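You operate a simulated robot arm through the tools that you are given. There is no shell and no other tool.

You run a simulated robot arm. Do the job below in one go: nothing can be reset, and whatever is moved stays where it is left.

Task
Sand the rough patch off the strip in the clamp and wax the dry guide rail.
Fine: shut the green toggle clamp to sand, open it after; orange pad for the patch, white pad and wax tin for the rail; put both pads back, leave the drawer out. Set down upright: orange abrasive pad, white felt pad. A coat counts when it lies all over at full strength: go over it till it gets no stronger. What is to be rubbed or washed off counts as gone when no trace of it is left.

The check looks at the end state, three seconds after you hand in, the way a careful person would. Anything else that was tipped, shoved, dropped, spilled or broken makes it a failure.

Robot
A 7-joint arm with a two-finger parallel gripper, fixed in place. Base frame: the origin is on the floor under the middle of its stand, x ahead of it, y to its left, z up. Readings come in m, rad, newtons and seconds.
It reaches about 1.479 m from its shoulder. Its first joint turns from -2.897 to 2.897 rad. Payload 4.4 kg.
The tool frame sits at the grasp point between the pads (the TCP): z along the fingers, y along the line on which they close. The tips reach 0.023 m beyond it. The gripper opens to 0.094 m. The fingers are 0.038 m wide and 0.01 m thick; the gripper's body (0.054 by 0.096 m) begins 0.039 m behind the TCP.
Orientation is that of the tool frame in the base frame, as a unit quaternion [w, x, y, z]. With the fingers straight down and closing along the base's y, the tool's x points along the base's -x, its y along +y and its z along -z.

Tools
- The arm moves only by the tool nudge_tool. Its argument "deltas" is one flat list of numbers, 7 for each row, row after row: the opening, from 0 (shut) to 1 (fully open), then the shift along the tool's x, y, z in units of 25 mm (1.0 is 25 mm), then the turn, a rotation vector about the tool's x, y, z in units of 8 degrees (1.0 is 8 degrees). In form: [hand, tx, ty, tz, rx, ry, rz, hand, tx, ty, tz, rx, ry, rz, ...]. A call has 1 to 20 rows; each row shifts and turns the commanded pose from where the row before left it, along the tool's axes as they then stand. A call with a number of a shift or a turn outside -1 to 1 is refused whole. Each row takes 0.2 s and may step no farther than 0.05 m and 0.15 rad from the row before; otherwise, or with a gripper value out of range, the whole call is refused. A pose out of reach is approached as far as the arm can. The call stops where the force on the tool passes 60 N (or 10 N more than at its start, if that is more) or the arm is blocked; 0.2 s more then pass. Each finger travels about 0.072 m/s and halts on what it meets, pressing with about 34 N; the grip force reading is that of the motor and also rises with nothing between the fingers. The clock runs only during rows and for 0.2 s after the last one: add rows that do not move to give the fingers time. It gives the time, the measured TCP pose, the force on the tool (base axes), the opening and the grip force at its end, in the units of the frame above (readings bear some noise), with the torque about the TCP (base axes, N m) and any sound that the robot's microphone picked up.
- Cameras (640 x 400 px; columns grow to the right, rows downward): "scene" is fixed at [0.4006, 0.6496, 1.2875]; the picture's right is [-0.74, -0.67, 0.00], its down [-0.55, 0.61, -0.57] and it looks along [0.38, -0.43, -0.82] (base axes); focal length 362 px, centre (320, 200). "wrist" rides on the gripper at [0.086, 0.016, -0.074] in the tool frame; the picture's right is [-0.18, 0.98, 0.00], its down [-0.58, -0.11, -0.81] and it looks along [-0.79, -0.15, 0.59] (tool axes); focal length 243 px, centre (320, 200). There is no depth. A picture from a camera that has moved, and an enlarged one, comes with that camera's place and axes in the base frame and with its lens.
- capture(camera): a new picture of that camera. No time passes.
- inspect(camera, box): a new picture of the part [left, top, right, bottom] of that camera's present view, enlarged. No time passes.
- sign_off(): hands the job in; it is judged then, once.

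Places have to be worked out from the pictures, the camera data and where the tool is seen. Open the gripper and draw the arm clear of the work before you hand the job in, unless the task says otherwise.

The tools are called after "Emit:" as name(argument=value, ...) on one line, values as JSON. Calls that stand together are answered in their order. nudge_tool: Moves the arm, as the interface text tells. Its arguments: {"type":"object","properties":{"deltas":{"type":"array"}},"required":["deltas"]} The other tools are called the same way: capture (camera) takes a picture; inspect (camera, box) takes an enlarged picture of a part of a camera's view; sign_off () hands the job in.

At the start:

```text
t: 0.0
tcp_pos: [0.6042, 0.0785, 0.8469]
ee_rot: [-0.001, 0.0, 1.0, 0.0]
wrist_force: [0.2, -0.8, -0.4]
wrist_torque: [0.01, 0.03, -0.03]
width: 0.094
grip_force: 0.0
```

scene: 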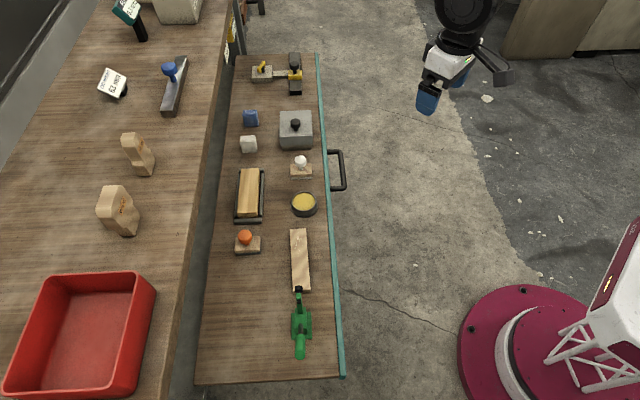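
wrist: 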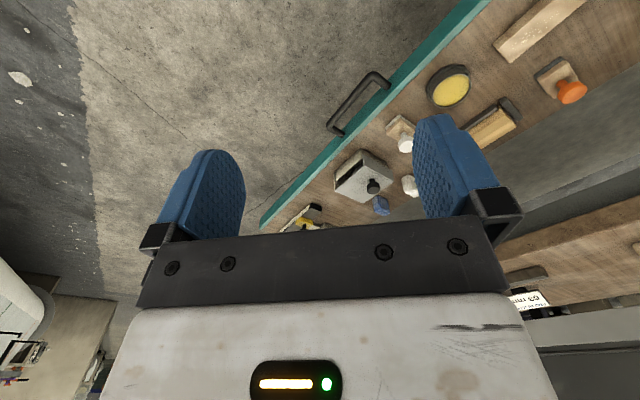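

I start by looking closely at the drawer's contents in the scene camera to locate the clamp, strip, pads, tin and rail.

Emit:
inspect(camera="scene", box=[190, 210, 360, 390])

Emit:
inspect(camera="scene", box=[210, 130, 350, 260])

Emit:
inspect(camera="scene", box=[210, 30, 350, 170])

```text
2.22 times, centred on (275, 300) of scene
camera zoom: at [0.4006, 0.6496, 1.2875], right [-0.74, -0.67, 0.0], down [-0.55, 0.61, -0.57], along [0.38, -0.43, -0.82], focal length 803 px, centre (420, -22)
```

zoom: 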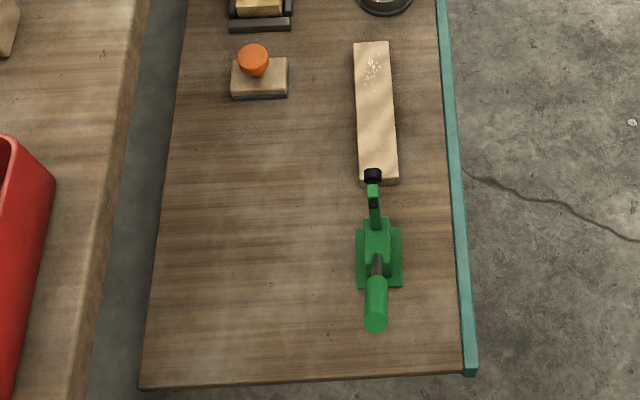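

```text
3.08 times, centred on (280, 195) of scene
camera zoom: at [0.4006, 0.6496, 1.2875], right [-0.74, -0.67, 0.0], down [-0.55, 0.61, -0.57], along [0.38, -0.43, -0.82], focal length 1112 px, centre (443, 215)
```

zoom: 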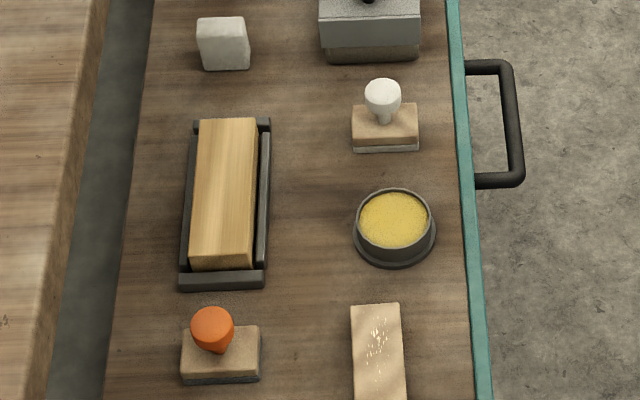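

```text
2.86 times, centred on (280, 100) of scene
camera zoom: at [0.4006, 0.6496, 1.2875], right [-0.74, -0.67, 0.0], down [-0.55, 0.61, -0.57], along [0.38, -0.43, -0.82], focal length 1033 px, centre (434, 486)
```

zoom: 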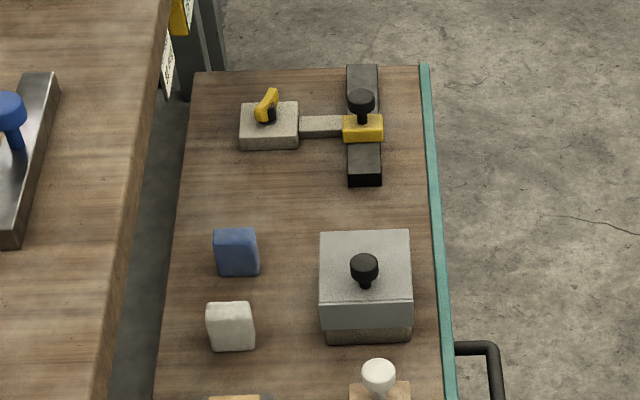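

The tin in both views triangulates to about (0.80, 0.28, 0.50), so the drawer lies roughly 45° to the base at z ≈ 0.48. I move the hand back and turn it to face the drawer squarely so that the wrist camera can see the strip and clamp.

Emit:
nudge_tool(deltas=[1, 0.935, 0.635, 0, 0, 0, 0, 1, 0.935, 0.635, 0, 0, 0, 0, 1, 0.935, 0.635, 0, 0, 0, 0, 1, 0.935, 0.635, 0, 0, 0, 0, 1, 0.935, 0.635, 0, 0, 0, 0, 1, 0.935, 0.635, 0, 0, 0, 0, 1, 0.935, 0.635, 0, 0, 0, 0, 1, 0.935, 0.635, 0, 0, 0, 0, 1, 0, 0, 0, 0, 0, -0.9375, 1, 0, 0, 0, 0, 0, -0.9375, 1, 0, 0, 0, 0, 0, -0.9375, 1, 0, 0, 0, 0, 0, -0.9375, 1, 0, 0, 0, 0, 0, -0.9375, 1, 0, 0, 0, 0, 0, -0.9375, 1, 0, 0, 0, 0, 0, 0])

Emit:
capture(camera="wrist")

Emit:
capture(camera="scene")

```text
t: 3.2
tcp_pos: [0.416, 0.2064, 0.8455]
ee_rot: [0.0, -0.383, 0.924, 0.0]
wrist_force: [0.4, -0.1, -0.6]
wrist_torque: [0.02, 0.01, 0.0]
width: 0.094
grip_force: 0.0
```

```text
taken
camera wrist: at [0.3428, 0.1575, 0.9219], right [-0.57, 0.82, 0.0], down [0.49, 0.34, 0.81], along [0.67, 0.46, -0.59], focal length 243 px, centre (320, 200)
```

wrist: 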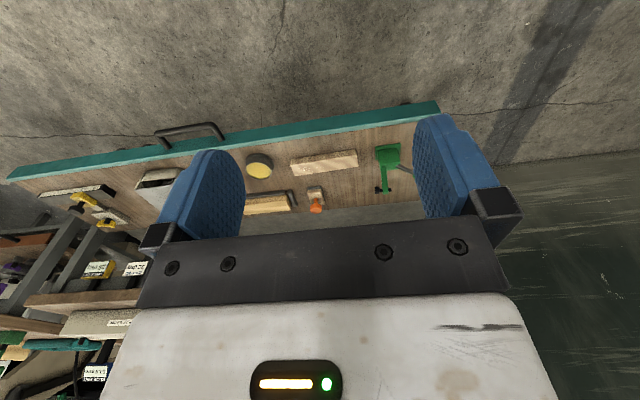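

```text
taken
```

scene: 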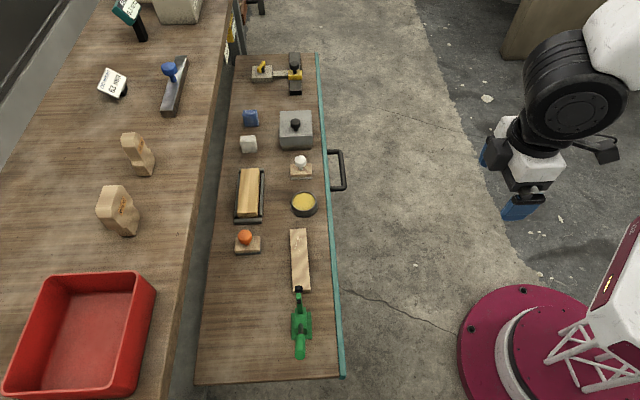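

The drawer is in the wrist view (upside down); I enlarge the clamp and strip areas.

Emit:
inspect(camera="wrist", box=[240, 120, 420, 220])

Emit:
inspect(camera="wrist", box=[40, 160, 200, 280])

Emit:
inspect(camera="wrist", box=[360, 130, 420, 210])

```text
3.56 times, centred on (330, 170) of wrist
camera zoom: at [0.3428, 0.1575, 0.9219], right [-0.57, 0.82, 0.0], down [0.49, 0.34, 0.81], along [0.67, 0.46, -0.59], focal length 863 px, centre (284, 307)
```

zoom: 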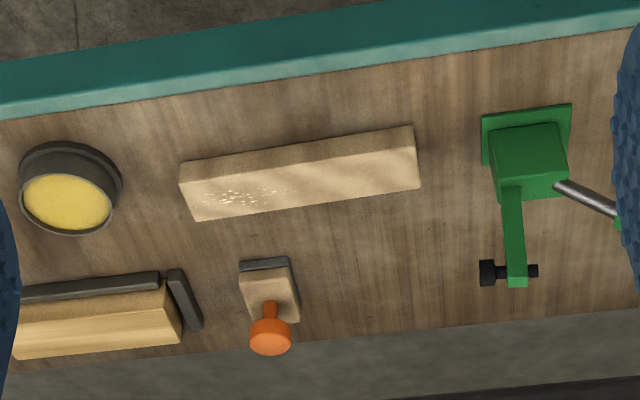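

```text
3.33 times, centred on (120, 220) of wrist
camera zoom: at [0.3428, 0.1575, 0.9219], right [-0.57, 0.82, 0.0], down [0.49, 0.34, 0.81], along [0.67, 0.46, -0.59], focal length 809 px, centre (987, 133)
```

zoom: 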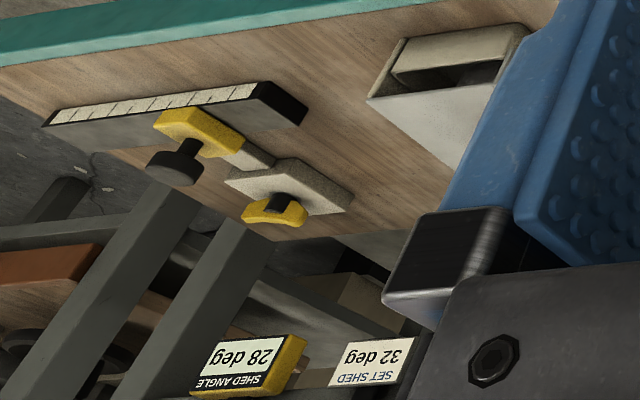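

```text
5.00 times, centred on (390, 170) of wrist
camera zoom: at [0.3428, 0.1575, 0.9219], right [-0.57, 0.82, 0.0], down [0.49, 0.34, 0.81], along [0.67, 0.46, -0.59], focal length 1213 px, centre (-30, 350)
```

zoom: 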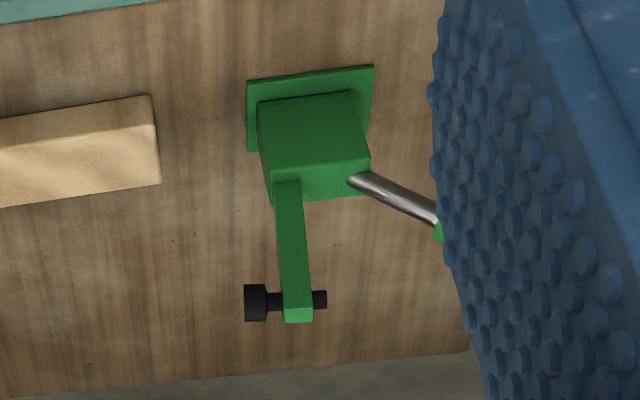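

The clamp is open: its arm stands upright with the spindle at the top, and the handle lies back. Next I want a closer view of the block in the black cradle, which may be the guide rail, and of the rest of the drawer.

Emit:
nudge_tool(deltas=[1, -0.3, -1, 0.3, 0, 0, 0, 1, -0.3, -1, 0.3, 0, 0, 0, 1, -0.3, -1, 0.3, 0, 0, 0, 1, -0.3, -1, 0.3, 0, 0, 0, 1, -0.3, -1, 0.3, 0, 0, 0, 1, -0.3, -1, 0.3, 0, 0, 0, 1, -0.3, -1, 0.3, 0, 0, 0, 1, -0.3, -1, 0.3, 0, 0, 0, 1, -0.3, -1, 0.3, 0, 0, 0, 1, -0.3, -1, 0.3, 0, 0, 0, 1, 0, 0, 0, 0, 0, 0])

Emit:
capture(camera="wrist")

```text
t: 5.6
tcp_pos: [0.6474, 0.081, 0.7714]
ee_rot: [0.0, -0.383, 0.924, -0.001]
wrist_force: [-0.5, -0.5, 0.2]
wrist_torque: [0.01, 0.0, 0.0]
width: 0.0939
grip_force: 0.1
```

```text
taken
camera wrist: at [0.5743, 0.0334, 0.8469], right [-0.56, 0.83, 0.0], down [0.49, 0.33, 0.81], along [0.67, 0.46, -0.59], focal length 243 px, centre (320, 200)
```

wrist: 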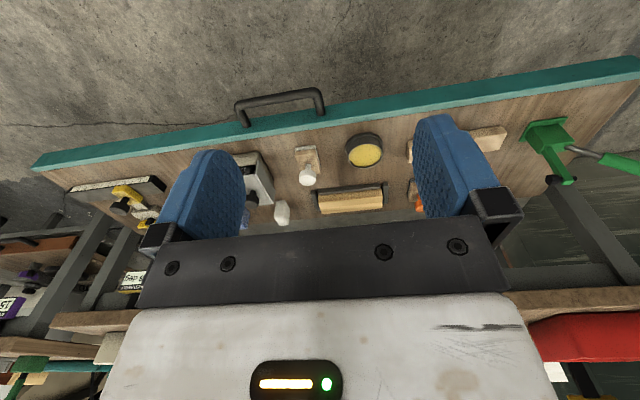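

Emit:
inspect(camera="wrist", box=[230, 120, 430, 240])

Emit:
inspect(camera="wrist", box=[500, 100, 640, 220])

Emit:
inspect(camera="wrist", box=[50, 150, 190, 260])

```text
3.20 times, centred on (330, 180) of wrist
camera zoom: at [0.5743, 0.0334, 0.8469], right [-0.56, 0.83, 0.0], down [0.49, 0.33, 0.81], along [0.67, 0.46, -0.59], focal length 776 px, centre (288, 264)
```

zoom: 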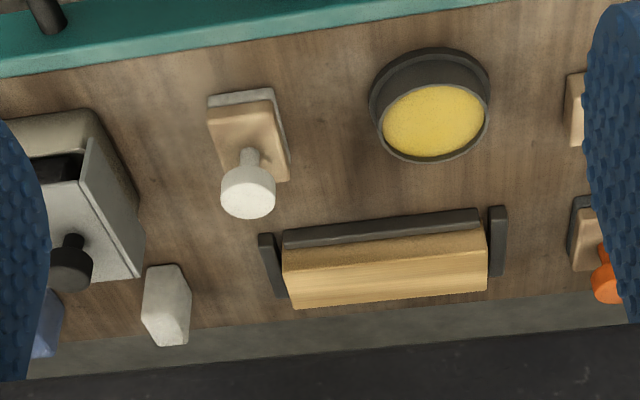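

```text
3.33 times, centred on (570, 160) of wrist
camera zoom: at [0.5743, 0.0334, 0.8469], right [-0.56, 0.83, 0.0], down [0.49, 0.33, 0.81], along [0.67, 0.46, -0.59], focal length 809 px, centre (-513, 333)
```

zoom: 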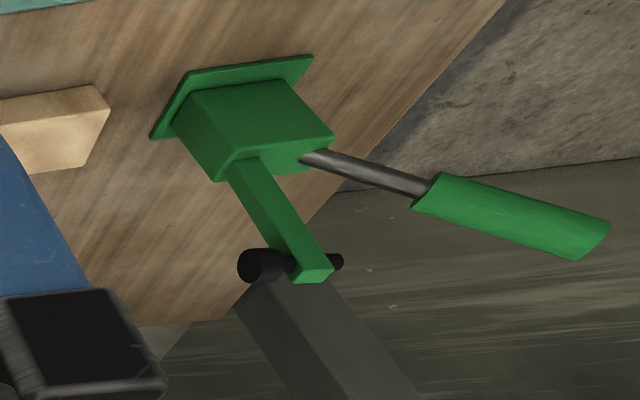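

```text
3.64 times, centred on (120, 205) of wrist
camera zoom: at [0.5743, 0.0334, 0.8469], right [-0.56, 0.83, 0.0], down [0.49, 0.33, 0.81], along [0.67, 0.46, -0.59], focal length 882 px, centre (1047, 182)
```

zoom: 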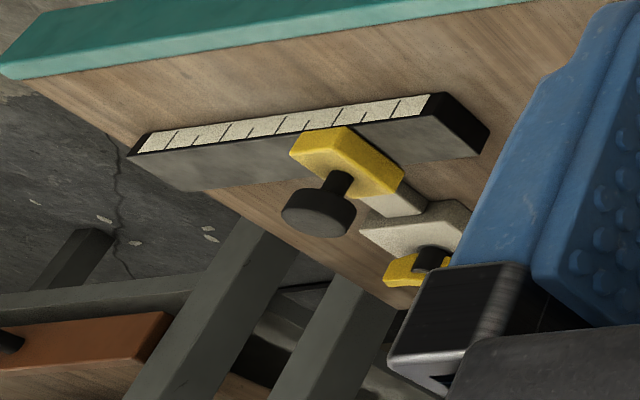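

From two views the handle grip ends near (0.517, 0.570, 0.610), raised about 44° and pivoting near (0.58, 0.505, 0.53), so I'll swing it up and over with a grip along its axis. First I carry the hand high over to the clamp end.

Emit:
nudge_tool(deltas=[1, -0.508, 0.988, 0, 0, 0, 0, 1, -0.508, 0.988, 0, 0, 0, 0, 1, -0.508, 0.988, 0, 0, 0, 0, 1, -0.508, 0.988, 0, 0, 0, 0, 1, -0.508, 0.988, 0, 0, 0, 0, 1, -0.508, 0.988, 0, 0, 0, 0, 1, -0.508, 0.988, 0, 0, 0, 0, 1, -0.508, 0.988, 0, 0, 0, 0, 1, -0.508, 0.988, 0, 0, 0, 0, 1, -0.508, 0.988, 0, 0, 0, 0, 1, -0.508, 0.988, 0, 0, 0, 0, 1, -0.508, 0.988, 0, 0, 0, 0, 1, -0.508, 0.988, 0, 0, 0, 0, 1, -0.508, 0.988, 0, 0, 0, 0, 1, -0.508, 0.988, 0, 0, 0, 0, 1, -0.508, 0.988, 0, 0, 0, 0, 1, -0.508, 0.988, 0, 0, 0, 0, 1, -0.508, 0.988, 0, 0, 0, 0, 1, -0.508, 0.988, 0, 0, 0, 0, 1, -0.508, 0.988, 0, 0, 0, 0])

Emit:
nudge_tool(deltas=[1, 0, 0, 0, 0, 0, 0.9375, 1, 0, 0, 0, 0, 0, 0.9375, 1, 0, 0, 0, 0, 0, 0.9375, 1, 0, 0, 0, 0, 0, 0.9375, 1, 0, 0, 0, 0, 0, 0.9375, 1, 0, 0, 0, 0, 0, 0.9375, 1, 0, 0, 0, 0, 0, 0.9375, 1, 0, 0, 0, 0, 0, 0.9375, 1, 0, 0, 0, 0, 0, 0.9375, 1, 0, 0, 0, 0, 0, 0.9375, 1, 0, 0, 0, 0, 0, 0.9375, 1, 0, 0, 0, 0, 0, 0.9375, 1, 0, 0, 0, 0, 0, 0])

Emit:
capture(camera="wrist")

Emit:
capture(camera="scene")

```text
t: 9.8
tcp_pos: [0.4747, 0.61, 0.7711]
ee_rot: [0.0, -0.383, 0.924, 0.0]
wrist_force: [0.5, 0.2, -0.2]
wrist_torque: [0.02, -0.01, 0.0]
width: 0.0942
grip_force: 0.0
```

```text
t: 12.6
tcp_pos: [0.4773, 0.6119, 0.7703]
ee_rot: [0.001, 0.382, 0.924, 0.0]
wrist_force: [0.0, 0.2, 0.5]
wrist_torque: [0.0, -0.02, -0.03]
width: 0.094
grip_force: 0.0
```

```text
taken
camera wrist: at [0.4258, 0.685, 0.847], right [0.83, 0.56, 0.0], down [0.33, -0.49, 0.81], along [0.46, -0.67, -0.59], focal length 243 px, centre (320, 200)
```

wrist: 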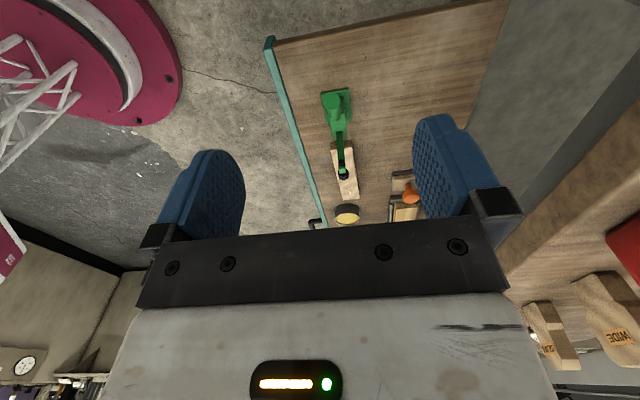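

```text
taken
```

scene: 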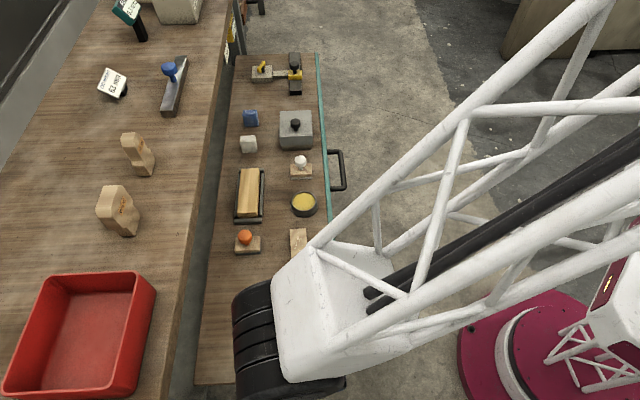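

The hand is behind the clamp looking along the strip; I enlarge the clamp and patch in this view.

Emit:
inspect(camera="wrist", box=[290, 70, 410, 230])

Emit:
inspect(camera="wrist", box=[310, 80, 370, 130])

```text
2.50 times, centred on (350, 150) of wrist
camera zoom: at [0.4258, 0.685, 0.847], right [0.83, 0.56, 0.0], down [0.33, -0.49, 0.81], along [0.46, -0.67, -0.59], focal length 606 px, centre (245, 325)
```

zoom: 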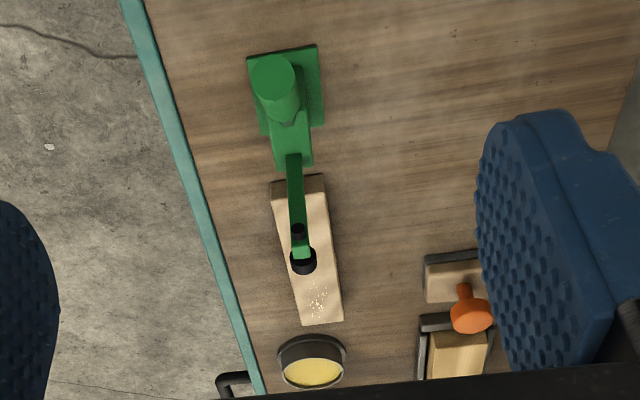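

```text
8.00 times, centred on (340, 105) of wrist
camera zoom: at [0.4258, 0.685, 0.847], right [0.83, 0.56, 0.0], down [0.33, -0.49, 0.81], along [0.46, -0.67, -0.59], focal length 1941 px, centre (160, 960)
```

zoom: 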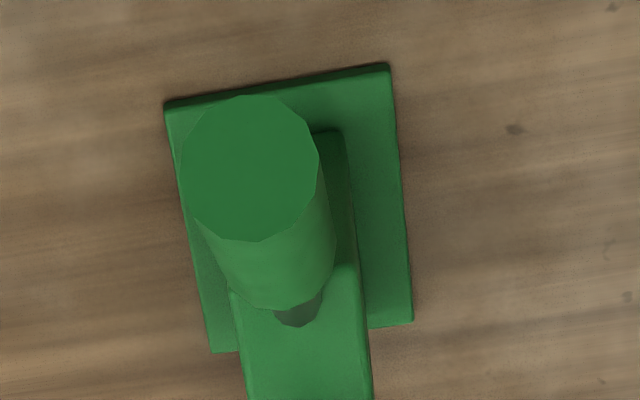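

The handle end confirms at about (0.518, 0.572, 0.61) with v-axis alignment good. I tilt the hand 45° so the fingers point along the handle towards its pivot, then come down to stand just off its end.

Emit:
nudge_tool(deltas=[0.6, 0, 0, 0, 0, -0.9375, 0, 0.6, 0, 0, 0, 0, -0.9375, 0, 0.6, 0, 0, 0, 0, -0.9375, 0, 0.6, 0, 0, 0, 0, -0.9375, 0, 0.6, 0, 0, 0, 0, -0.9375, 0, 0.6, 0, 0, 0, 0, -0.9375, 0, 0.6, 0.7, 0, 0.7, 0, 0, 0, 0.6, 0.7, 0, 0.7, 0, 0, 0, 0.6, 0.7, 0, 0.7, 0, 0, 0, 0.6, 0, 0, 0, 0, 0, 0])

Emit:
capture(camera="wrist")

Emit:
capture(camera="scene")

```text
t: 14.8
tcp_pos: [0.4771, 0.6112, 0.6988]
ee_rot: [0.355, 0.353, 0.853, -0.147]
wrist_force: [-0.1, -0.6, -0.1]
wrist_torque: [-0.03, 0.0, 0.0]
width: 0.0566
grip_force: 0.1
```

```text
taken
camera wrist: at [0.4066, 0.7043, 0.6896], right [0.79, 0.6, 0.13], down [-0.19, 0.04, 0.98], along [0.59, -0.8, 0.14], focal length 243 px, centre (320, 200)
```

wrist: 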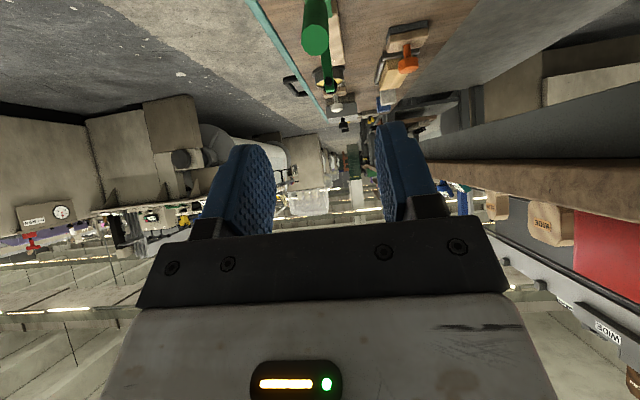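

```text
taken
```

scene: 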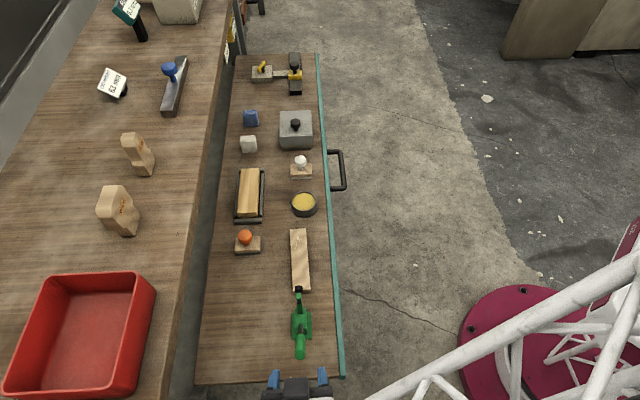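

The handle is nearly centred between the fingers; by my figures it lies 23 mm along tool x and its end is 0.10 m ahead. I align and advance most of the way, then look again.

Emit:
nudge_tool(deltas=[0.6, 0.91, 0.06, 0, 0, 0, 0, 0.6, 0, 0, 0.9, 0, 0, 0, 0.6, 0, 0, 0.9, 0, 0, 0, 0.6, 0, 0, 0.9, 0, 0, 0, 0.6, 0, 0, 0, 0, 0, 0])

Emit:
capture(camera="wrist")

Emit:
inspect(camera="scene", box=[240, 280, 360, 400])

```text
t: 16.0
tcp_pos: [0.4991, 0.5893, 0.6334]
ee_rot: [0.353, 0.354, 0.853, -0.147]
wrist_force: [-1.2, -0.7, 0.6]
wrist_torque: [-0.01, 0.0, -0.04]
width: 0.0564
grip_force: 0.1
```

```text
taken
camera wrist: at [0.4296, 0.6824, 0.626], right [0.79, 0.6, 0.13], down [-0.19, 0.04, 0.98], along [0.59, -0.8, 0.14], focal length 243 px, centre (320, 200)
```

wrist: 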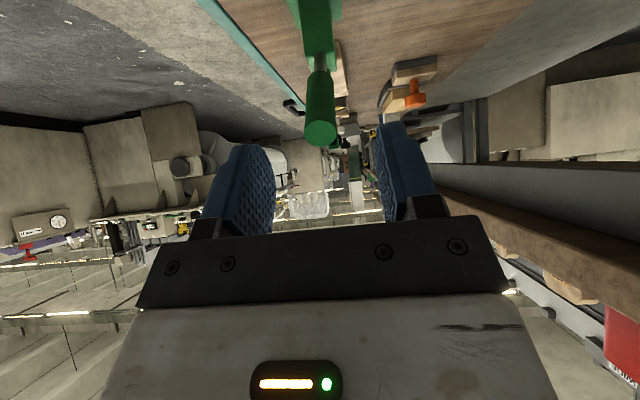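

```text
3.33 times, centred on (300, 340) of scene
camera zoom: at [0.4006, 0.6496, 1.2875], right [-0.74, -0.67, 0.0], down [-0.55, 0.61, -0.57], along [0.38, -0.43, -0.82], focal length 1205 px, centre (387, -267)
```

zoom: 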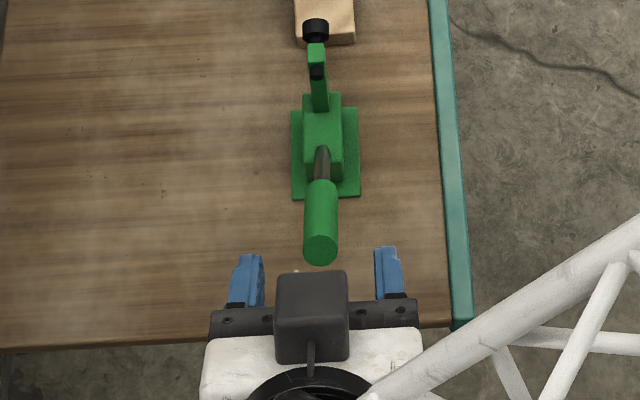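

The handle is centred and on-axis, its end about 36 mm beyond the TCP. I advance 55 mm so that the grip lies between the pads and then close the fingers.

Emit:
nudge_tool(deltas=[0.6, 0, 0, 0.74, 0, 0, 0, 0.6, 0, 0, 0.74, 0, 0, 0, 0.6, 0, 0, 0.74, 0, 0, 0, 0.6, 0, 0, 0, 0, 0, 0])

Emit:
nudge_tool(deltas=[0, 0, 0, 0, 0, 0, 0, 0, 0, 0, 0, 0, 0, 0, 0, 0, 0, 0, 0, 0, 0, 0, 0, 0, 0, 0, 0, 0])

Emit:
capture(camera="wrist")

Emit:
inspect(camera="scene", box=[240, 260, 360, 380])

```text
t: 17.0
tcp_pos: [0.5281, 0.562, 0.5954]
ee_rot: [0.353, 0.354, 0.854, -0.146]
wrist_force: [0.8, -0.5, -0.3]
wrist_torque: [0.01, 0.0, -0.01]
width: 0.0564
grip_force: 0.0
```

```text
t: 18.0
tcp_pos: [0.5274, 0.5625, 0.5951]
ee_rot: [0.353, 0.354, 0.854, -0.147]
wrist_force: [1.5, -1.2, -0.3]
wrist_torque: [-0.04, -0.04, 0.03]
width: 0.0183
grip_force: 45.4
```

```text
taken
camera wrist: at [0.4572, 0.6555, 0.5872], right [0.79, 0.6, 0.13], down [-0.19, 0.04, 0.98], along [0.59, -0.8, 0.14], focal length 243 px, centre (320, 200)
```

wrist: 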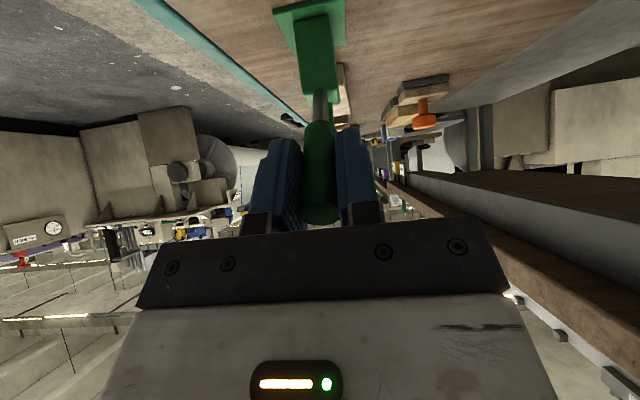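

```text
3.33 times, centred on (300, 320) of scene
camera zoom: at [0.4006, 0.6496, 1.2875], right [-0.74, -0.67, 0.0], down [-0.55, 0.61, -0.57], along [0.38, -0.43, -0.82], focal length 1205 px, centre (387, -200)
```

zoom: 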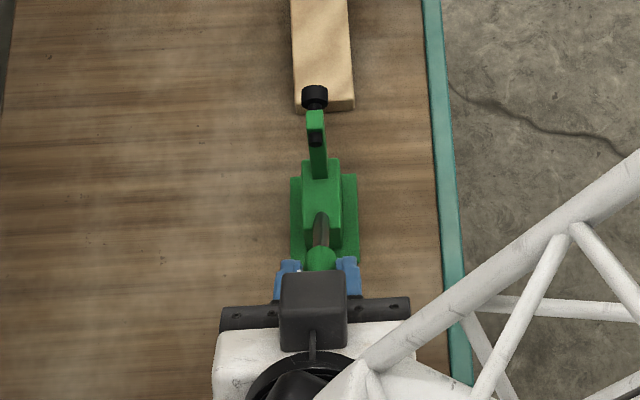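

The handle is gripped (18.3 mm). I swing it up about its pivot (estimated 0.11 m away) by 30°, rotating the tool with it, and check the readings and the clamp arm.

Emit:
nudge_tool(deltas=[0, -0.573, 0, 0.0375, 0, 0.9375, 0, 0, -0.573, 0, 0.0375, 0, 0.9375, 0, 0, -0.573, 0, 0.0375, 0, 0.9375, 0, 0, -0.573, 0, 0.0375, 0, 0.9375, 0])

Emit:
capture(camera="wrist")

Emit:
inspect(camera="scene", box=[240, 250, 360, 370])

```text
t: 19.0
tcp_pos: [0.5617, 0.5272, 0.6215]
ee_rot: [0.12, 0.379, 0.916, -0.051]
wrist_force: [-2.2, 1.6, -24.6]
wrist_torque: [0.46, 0.41, -0.03]
width: 0.0187
grip_force: 45.1
```

```text
taken
camera wrist: at [0.4995, 0.6125, 0.6717], right [0.82, 0.57, 0.05], down [0.17, -0.33, 0.93], along [0.54, -0.75, -0.37], focal length 243 px, centre (320, 200)
```

wrist: 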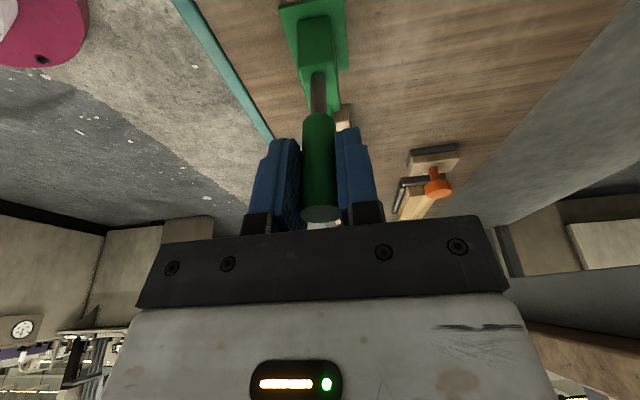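

```text
3.33 times, centred on (300, 310) of scene
camera zoom: at [0.4006, 0.6496, 1.2875], right [-0.74, -0.67, 0.0], down [-0.55, 0.61, -0.57], along [0.38, -0.43, -0.82], focal length 1205 px, centre (387, -167)
```

zoom: 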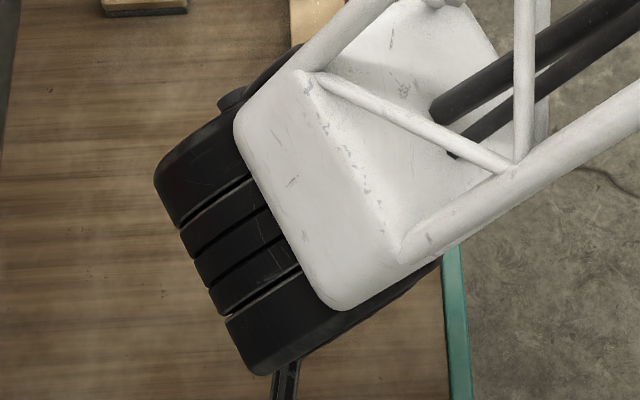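

The handle followed, with about 25 N of pull along it, so the pivot is closer than I assumed, near u=0.041, z=0.531. I look at the clamp arm past the handle before going on.

Emit:
inspect(camera="wrist", box=[260, 0, 400, 140])

```text
2.86 times, centred on (330, 70) of wrist
camera zoom: at [0.4995, 0.6125, 0.6717], right [0.82, 0.57, 0.05], down [0.17, -0.33, 0.93], along [0.54, -0.75, -0.37], focal length 693 px, centre (291, 571)
```

zoom: 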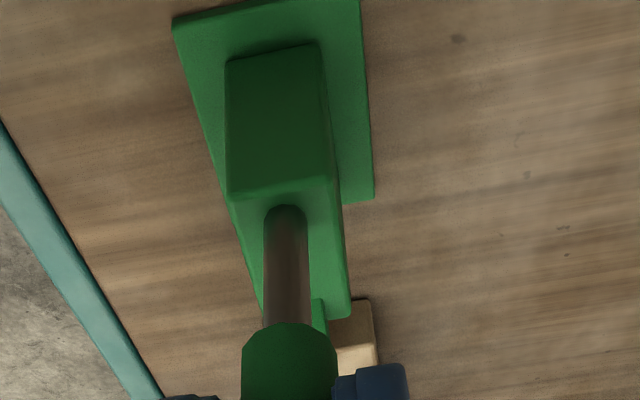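

The shaft emerges from the body's top near its rear. I correct the radius to about 0.092 m and continue the swing in a short step.

Emit:
nudge_tool(deltas=[0, -0.479, 0, 0.2, 0, 0.9375, 0, 0, -0.479, 0, 0.031, 0, 0.9375, 0, 0, -0.479, 0, 0.031, 0, 0.9375, 0])

Emit:
capture(camera="wrist")

Emit:
capture(camera="scene")

```text
t: 19.8
tcp_pos: [0.5882, 0.502, 0.6201]
ee_rot: [-0.061, 0.382, 0.922, 0.025]
wrist_force: [-3.0, 20.6, -47.4]
wrist_torque: [0.44, 0.11, -0.1]
width: 0.0185
grip_force: 44.8
```

```text
taken
camera wrist: at [0.5443, 0.5678, 0.7061], right [0.82, 0.57, -0.03], down [0.41, -0.56, 0.72], along [0.39, -0.61, -0.69], focal length 243 px, centre (320, 200)
```

wrist: 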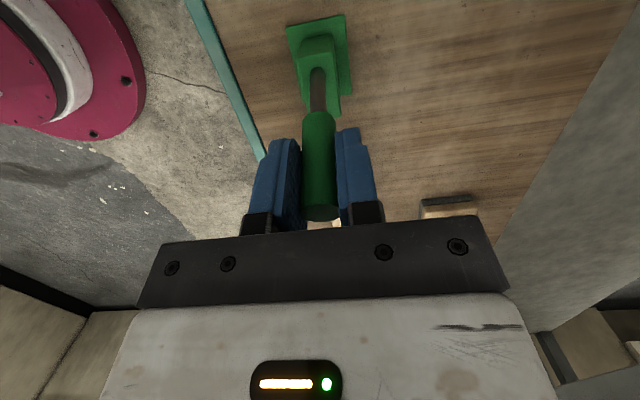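

```text
taken
```

scene: 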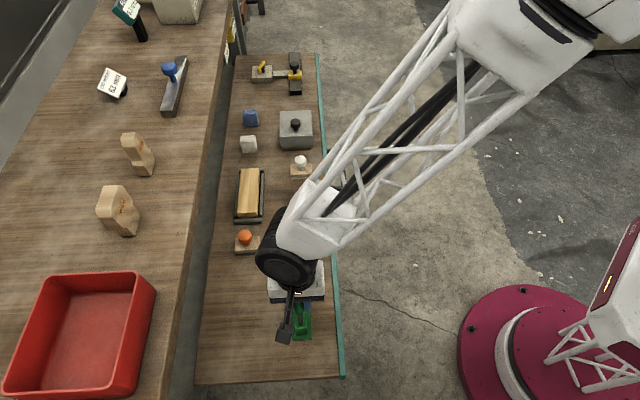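

Three measured points put the hinge at about u=0.040, z=0.534 with a radius of 0.088 m; the handle is now near 76° and 47 N is just my radius being too large. I correct inward and continue two small rows.

Emit:
nudge_tool(deltas=[0, -0.337, 0, 0.23, 0, 1.0, 0, 0, -0.367, 0, 0.035, 0, 1.0, 0])

Emit:
inspect(camera="wrist", box=[240, 0, 400, 140])

Emit:
capture(camera="scene")

```text
t: 20.4
tcp_pos: [0.6008, 0.4925, 0.6136]
ee_rot: [-0.188, 0.374, 0.905, 0.08]
wrist_force: [-14.2, 18.3, 31.1]
wrist_torque: [-0.86, -0.81, 0.1]
width: 0.0188
grip_force: 45.0
```

```text
2.86 times, centred on (320, 70) of wrist
camera zoom: at [0.5758, 0.5397, 0.718], right [0.81, 0.58, -0.07], down [0.53, -0.68, 0.51], along [0.25, -0.45, -0.86], focal length 693 px, centre (320, 571)
```

zoom: 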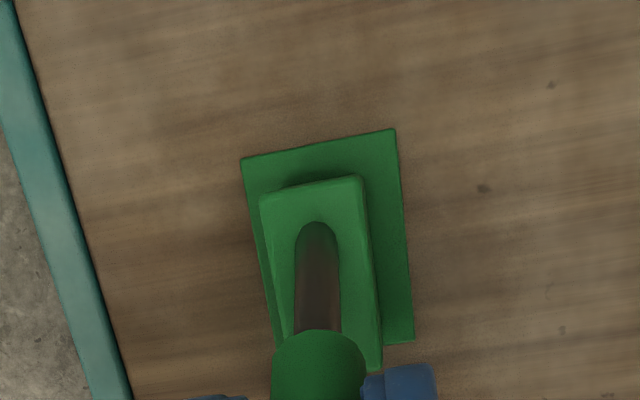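

```text
taken
```

scene: 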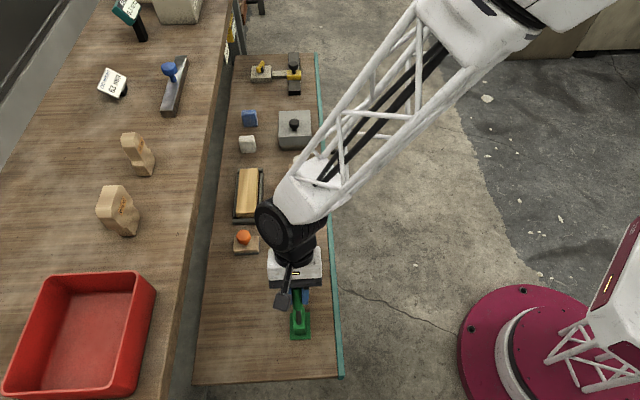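

Resistance now jumps (about 34 N tangential) at a handle angle near 65°. I zoom in to see whether the arm has come down onto the strip.

Emit:
inspect(camera="scene", box=[250, 220, 360, 350])

Emit:
capture(camera="wrist")

```text
3.08 times, centred on (305, 285) of scene
camera zoom: at [0.4006, 0.6496, 1.2875], right [-0.74, -0.67, 0.0], down [-0.55, 0.61, -0.57], along [0.38, -0.43, -0.82], focal length 1112 px, centre (366, -62)
```

zoom: 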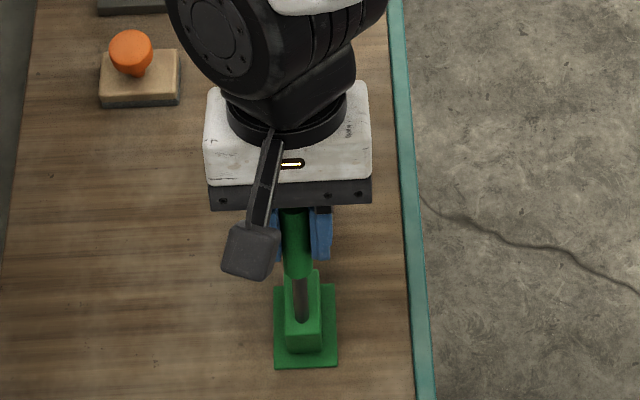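

```text
taken
camera wrist: at [0.5758, 0.5397, 0.718], right [0.81, 0.58, -0.07], down [0.53, -0.68, 0.51], along [0.25, -0.45, -0.86], focal length 243 px, centre (320, 200)
```

wrist: 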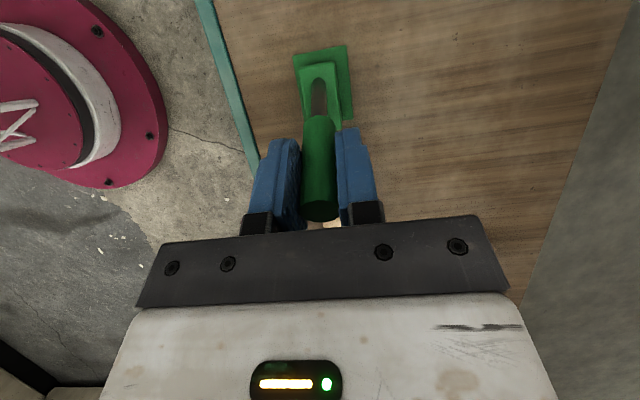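

The arm hides the spindle, so I test with one small further push: if the handle stays put against a rising force it is at its stop.

Emit:
nudge_tool(deltas=[0, -0.184, 0, 0.012, 0, 0.3, 0, 0, -0.184, 0, 0.012, 0, 0.3, 0])

```text
t: 20.7
tcp_pos: [0.6004, 0.4914, 0.6145]
ee_rot: [-0.194, 0.373, 0.904, 0.082]
wrist_force: [-3.3, 6.8, 3.8]
wrist_torque: [-0.64, -0.36, 0.02]
width: 0.0188
grip_force: 45.0
stopped in row 1: the force on the tool passed its limit at 65 N (the readings are from after the stop); the commanded pose is now the measured one
```

The handle does not move against 65 N, so it is at its stop about 72° from where it began. I release it, back off along the fingers, and look.

Emit:
nudge_tool(deltas=[0.6, 0, 0, 0, 0, 0, 0, 0.6, 0, 0, 0, 0, 0, 0, 0.6, 0, 0, 0, 0, 0, 0, 0.6, 0, 0, 0, 0, 0, 0, 0.6, 0, 0, -0.8, 0, 0, 0, 0.6, 0, 0, -0.8, 0, 0, 0, 0.6, 0, 0, -0.8, 0, 0, 0, 0.6, 0, 0, -0.8, 0, 0, 0, 0.6, 0, 0, 0, 0, 0, 0])

Emit:
capture(camera="wrist")

Emit:
capture(camera="scene")

```text
t: 22.7
tcp_pos: [0.6239, 0.4689, 0.686]
ee_rot: [-0.195, 0.373, 0.904, 0.082]
wrist_force: [0.2, -0.4, -0.6]
wrist_torque: [0.0, -0.02, -0.04]
width: 0.0563
grip_force: 0.0
```

```text
taken
camera wrist: at [0.5999, 0.5144, 0.7901], right [0.81, 0.58, -0.07], down [0.53, -0.69, 0.49], along [0.24, -0.44, -0.87], focal length 243 px, centre (320, 200)
```

wrist: 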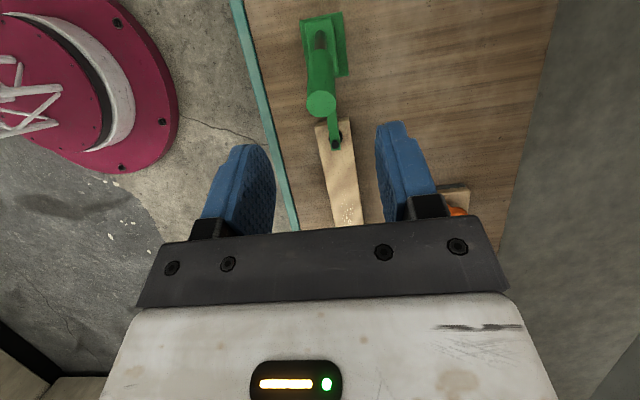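

```text
taken
```

scene: 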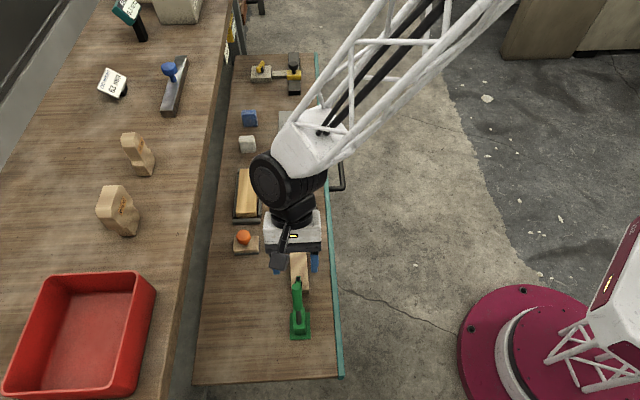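

Emit:
inspect(camera="wrist", box=[270, 0, 400, 230])

Emit:
inspect(camera="scene", box=[270, 250, 340, 350])

```text
1.74 times, centred on (335, 115) of wrist
camera zoom: at [0.5999, 0.5144, 0.7901], right [0.81, 0.58, -0.07], down [0.53, -0.69, 0.49], along [0.24, -0.44, -0.87], focal length 422 px, centre (294, 348)
```

zoom: 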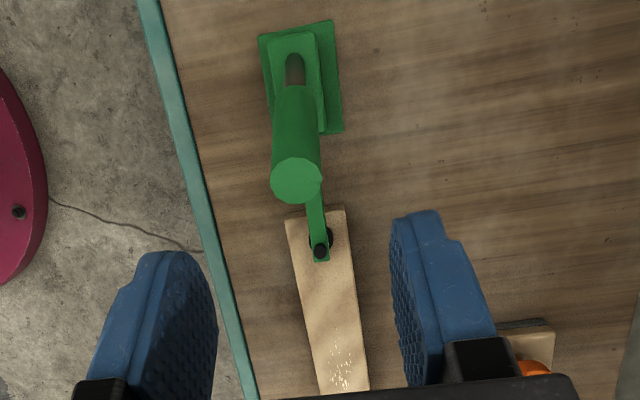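

```text
4.00 times, centred on (305, 300) of scene
camera zoom: at [0.4006, 0.6496, 1.2875], right [-0.74, -0.67, 0.0], down [-0.55, 0.61, -0.57], along [0.38, -0.43, -0.82], focal length 1446 px, centre (380, -200)
```

zoom: 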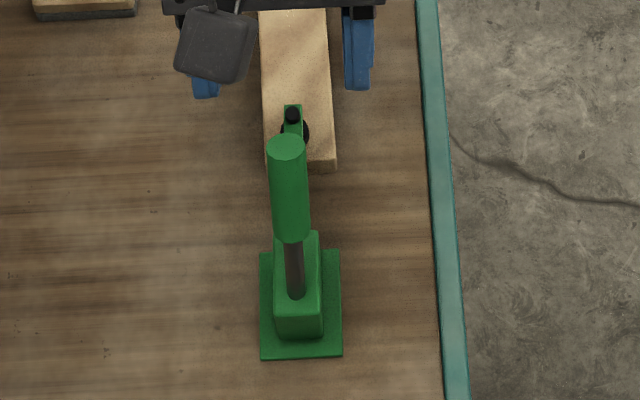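

The clamp is shut: the spindle foot now presses the strip's end. Next is the orange pad near u=0.243, v=0.892, with its knob top at z≈0.552. The bench edge (v≈0.91, z≈0.74–0.77) hangs close by, so I rise, turn to close the fingers along the strip direction, and tilt the hand towards the robot.

Emit:
nudge_tool(deltas=[0.6, 0, 0, 0, 0, -0.7625, 0, 0.6, 0, 0, 0, 0, -0.7625, 0, 0.6, 0, 0, 0, 0, -0.7625, 0, 0.6, 0, 0, 0, 0, -0.7625, 0, 0.6, 0, 0, -0.9, 0, 0, 0, 0.6, 0, 0, -0.9, 0, 0, 0, 0.6, 0, 0, -0.9, 0, 0, 0, 0.6, 0, 0, -0.9, 0, 0, 0, 0.6, 0, 0, 0, 0, 0, -0.9375, 0.6, 0, 0, 0, 0, 0, -0.9375, 0.6, 0, 0, 0, 0, 0, -0.9375, 0.6, 0, 0, 0, 0, 0, -0.9375, 0.6, 0, 0, 0, 0, 0, -0.9375, 0.6, 0, 0, 0, 0, 0, -0.9375, 0.6, 0, 0, 0, 0, 0, -0.9375, 0.6, 0, 0, 0, 0, 0, -0.9375, 0.6, 0, 0, 0, 0, 0, -0.9375, 0.6, 0, 0, 0, 0, 0, -0.9375, 0.6, 0, 0, 0, 0, 0, -0.9375, 0.6, 0, 0, 0, 0, 0, -0.9375])

Emit:
capture(camera="wrist")

```text
t: 26.9
tcp_pos: [0.6236, 0.4676, 0.7767]
ee_rot: [0.001, -0.384, 0.923, 0.001]
wrist_force: [0.3, -0.4, -0.2]
wrist_torque: [0.02, -0.03, 0.03]
width: 0.0563
grip_force: 0.1
```

```text
taken
camera wrist: at [0.5508, 0.4195, 0.8516], right [-0.57, 0.82, 0.0], down [0.48, 0.33, 0.81], along [0.67, 0.46, -0.59], focal length 243 px, centre (320, 200)
```

wrist: 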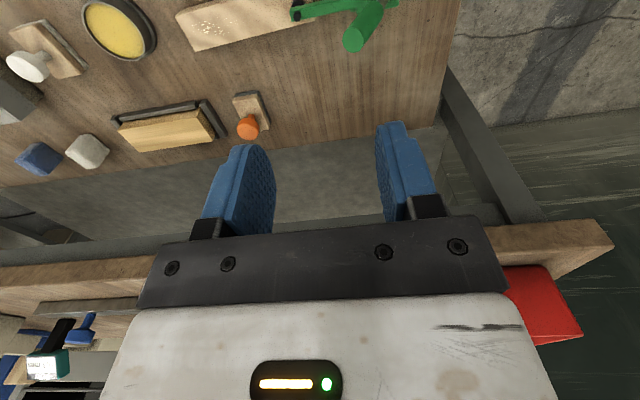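

Good view of the orange pad, rail and tin from here; I enlarge them to refine positions.

Emit:
inspect(camera="wrist", box=[220, 80, 300, 150])

Emit:
inspect(camera="wrist", box=[0, 0, 240, 160])

Emit:
inspect(camera="wrist", box=[160, 0, 400, 70])

```text
5.71 times, centred on (260, 115) of wrist
camera zoom: at [0.5508, 0.4195, 0.8516], right [-0.57, 0.82, 0.0], down [0.48, 0.33, 0.81], along [0.67, 0.46, -0.59], focal length 1386 px, centre (663, 686)
```

zoom: 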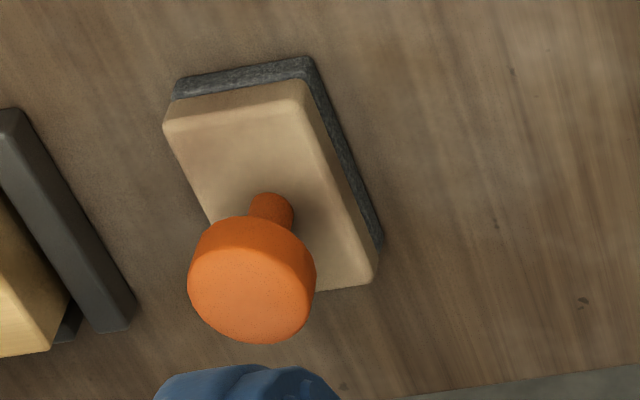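

```text
2.50 times, centred on (120, 80) of wrist
camera zoom: at [0.5508, 0.4195, 0.8516], right [-0.57, 0.82, 0.0], down [0.48, 0.33, 0.81], along [0.67, 0.46, -0.59], focal length 606 px, centre (820, 500)
```

zoom: 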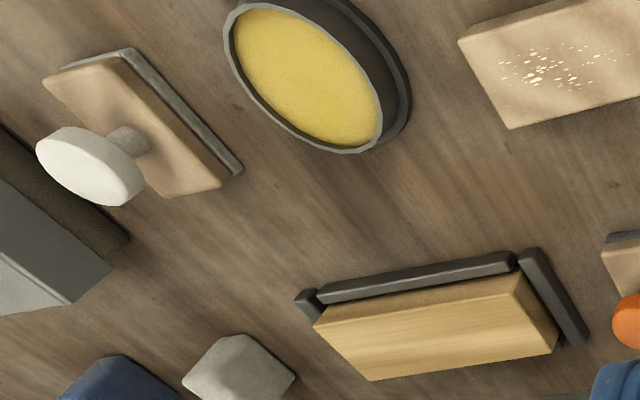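

```text
2.67 times, centred on (280, 35) of wrist
camera zoom: at [0.5508, 0.4195, 0.8516], right [-0.57, 0.82, 0.0], down [0.48, 0.33, 0.81], along [0.67, 0.46, -0.59], focal length 647 px, centre (427, 640)
```

zoom: 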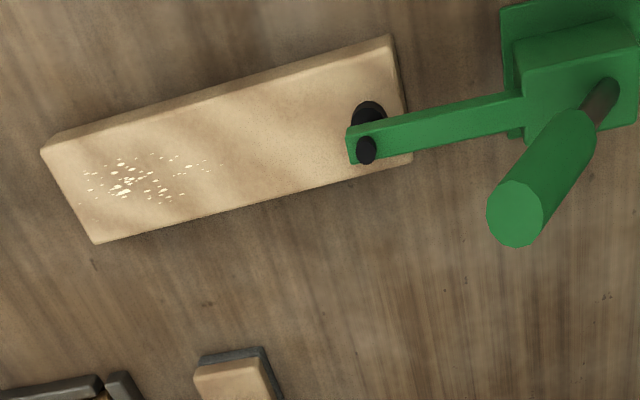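

The pad's head is a drum about 33 mm across centred near (0.801, 0.462), top z≈0.555. I tilt 25° away from the bench, slide over, and descend diagonally to a stand-off above the knob.

Emit:
nudge_tool(deltas=[0.7, 0, 0, 0, 0, -0.78125, 0, 0.7, 0, 0, 0, 0, -0.78125, 0, 0.7, 0, 0, 0, 0, -0.78125, 0, 0.7, 0, 0, 0, 0, -0.78125, 0, 0.7, 0, -0.867, 0, 0, 0, 0, 0.7, 0, -0.867, 0, 0, 0, 0, 0.7, 0, -0.867, 0, 0, 0, 0, 0.7, 0, -0.867, 0, 0, 0, 0, 0.7, 0, -0.867, 0, 0, 0, 0, 0.7, 0, -0.867, 0, 0, 0, 0, 0.7, -0.347, 0, 0.9, 0, 0, 0, 0.7, -0.347, 0, 0.9, 0, 0, 0, 0.7, -0.347, 0, 0.9, 0, 0, 0, 0.7, -0.347, 0, 0.9, 0, 0, 0, 0.7, -0.347, 0, 0.9, 0, 0, 0, 0.7, -0.347, 0, 0.9, 0, 0, 0, 0.7, -0.347, 0, 0.9, 0, 0, 0, 0.7, 0, 0, 0, 0, 0, 0])

Emit:
capture(camera="wrist")

Emit:
capture(camera="scene")

```text
t: 30.7
tcp_pos: [0.8033, 0.4622, 0.6603]
ee_rot: [0.202, -0.374, 0.901, 0.084]
wrist_force: [-0.6, 0.7, -0.6]
wrist_torque: [0.0, 0.0, 0.02]
width: 0.0655
grip_force: 0.1
```

```text
taken
camera wrist: at [0.7134, 0.3976, 0.6913], right [-0.58, 0.81, 0.08], down [0.21, 0.05, 0.98], along [0.79, 0.58, -0.2], focal length 243 px, centre (320, 200)
```

wrist: 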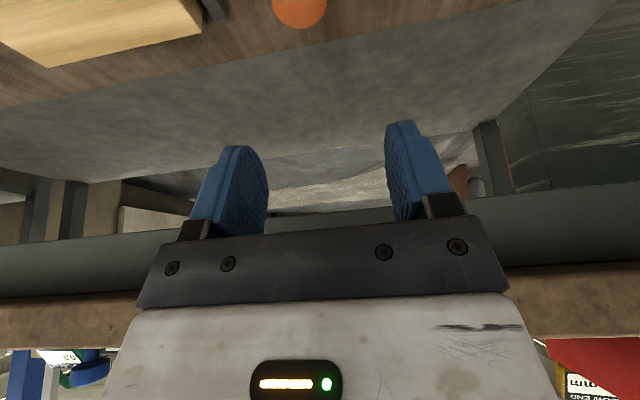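

```text
taken
```

scene: 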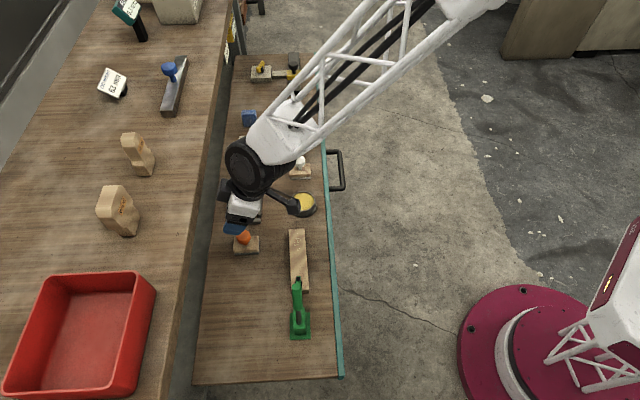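

The knob lies almost directly under the TCP (within 2 mm along u). I descend straight down 70 mm and check the fingers straddle it.

Emit:
nudge_tool(deltas=[0.7, 0.394, -0.02, 0.846, 0, 0, 0, 0.7, 0.394, -0.02, 0.846, 0, 0, 0, 0.7, 0.394, 0, 0.846, 0, 0, 0, 0.7, 0, 0, 0, 0, 0, 0])

Emit:
capture(camera="wrist")

Emit:
inspect(camera="scene", box=[200, 190, 330, 290])

```text
t: 31.7
tcp_pos: [0.8038, 0.4634, 0.5916]
ee_rot: [0.202, -0.374, 0.901, 0.083]
wrist_force: [0.0, 0.2, -0.7]
wrist_torque: [-0.05, 0.0, 0.02]
width: 0.0655
grip_force: 0.1
```

```text
taken
camera wrist: at [0.7132, 0.3975, 0.6217], right [-0.58, 0.81, 0.08], down [0.21, 0.05, 0.98], along [0.79, 0.58, -0.2], focal length 243 px, centre (320, 200)
```

wrist: 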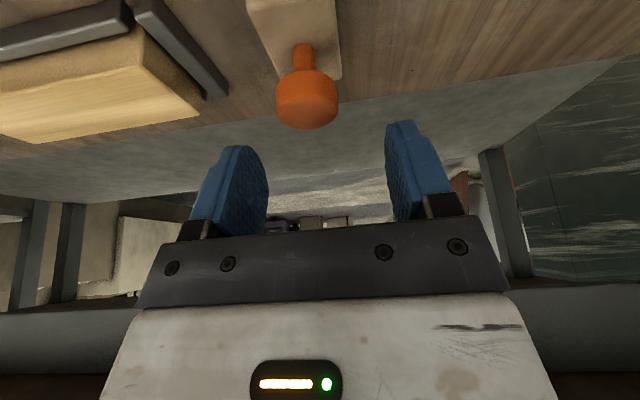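

```text
4.00 times, centred on (265, 240) of scene
camera zoom: at [0.4006, 0.6496, 1.2875], right [-0.74, -0.67, 0.0], down [-0.55, 0.61, -0.57], along [0.38, -0.43, -0.82], focal length 1446 px, centre (540, 40)
```

zoom: 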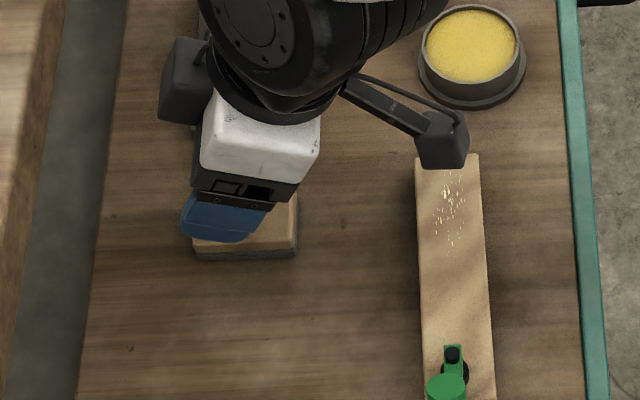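

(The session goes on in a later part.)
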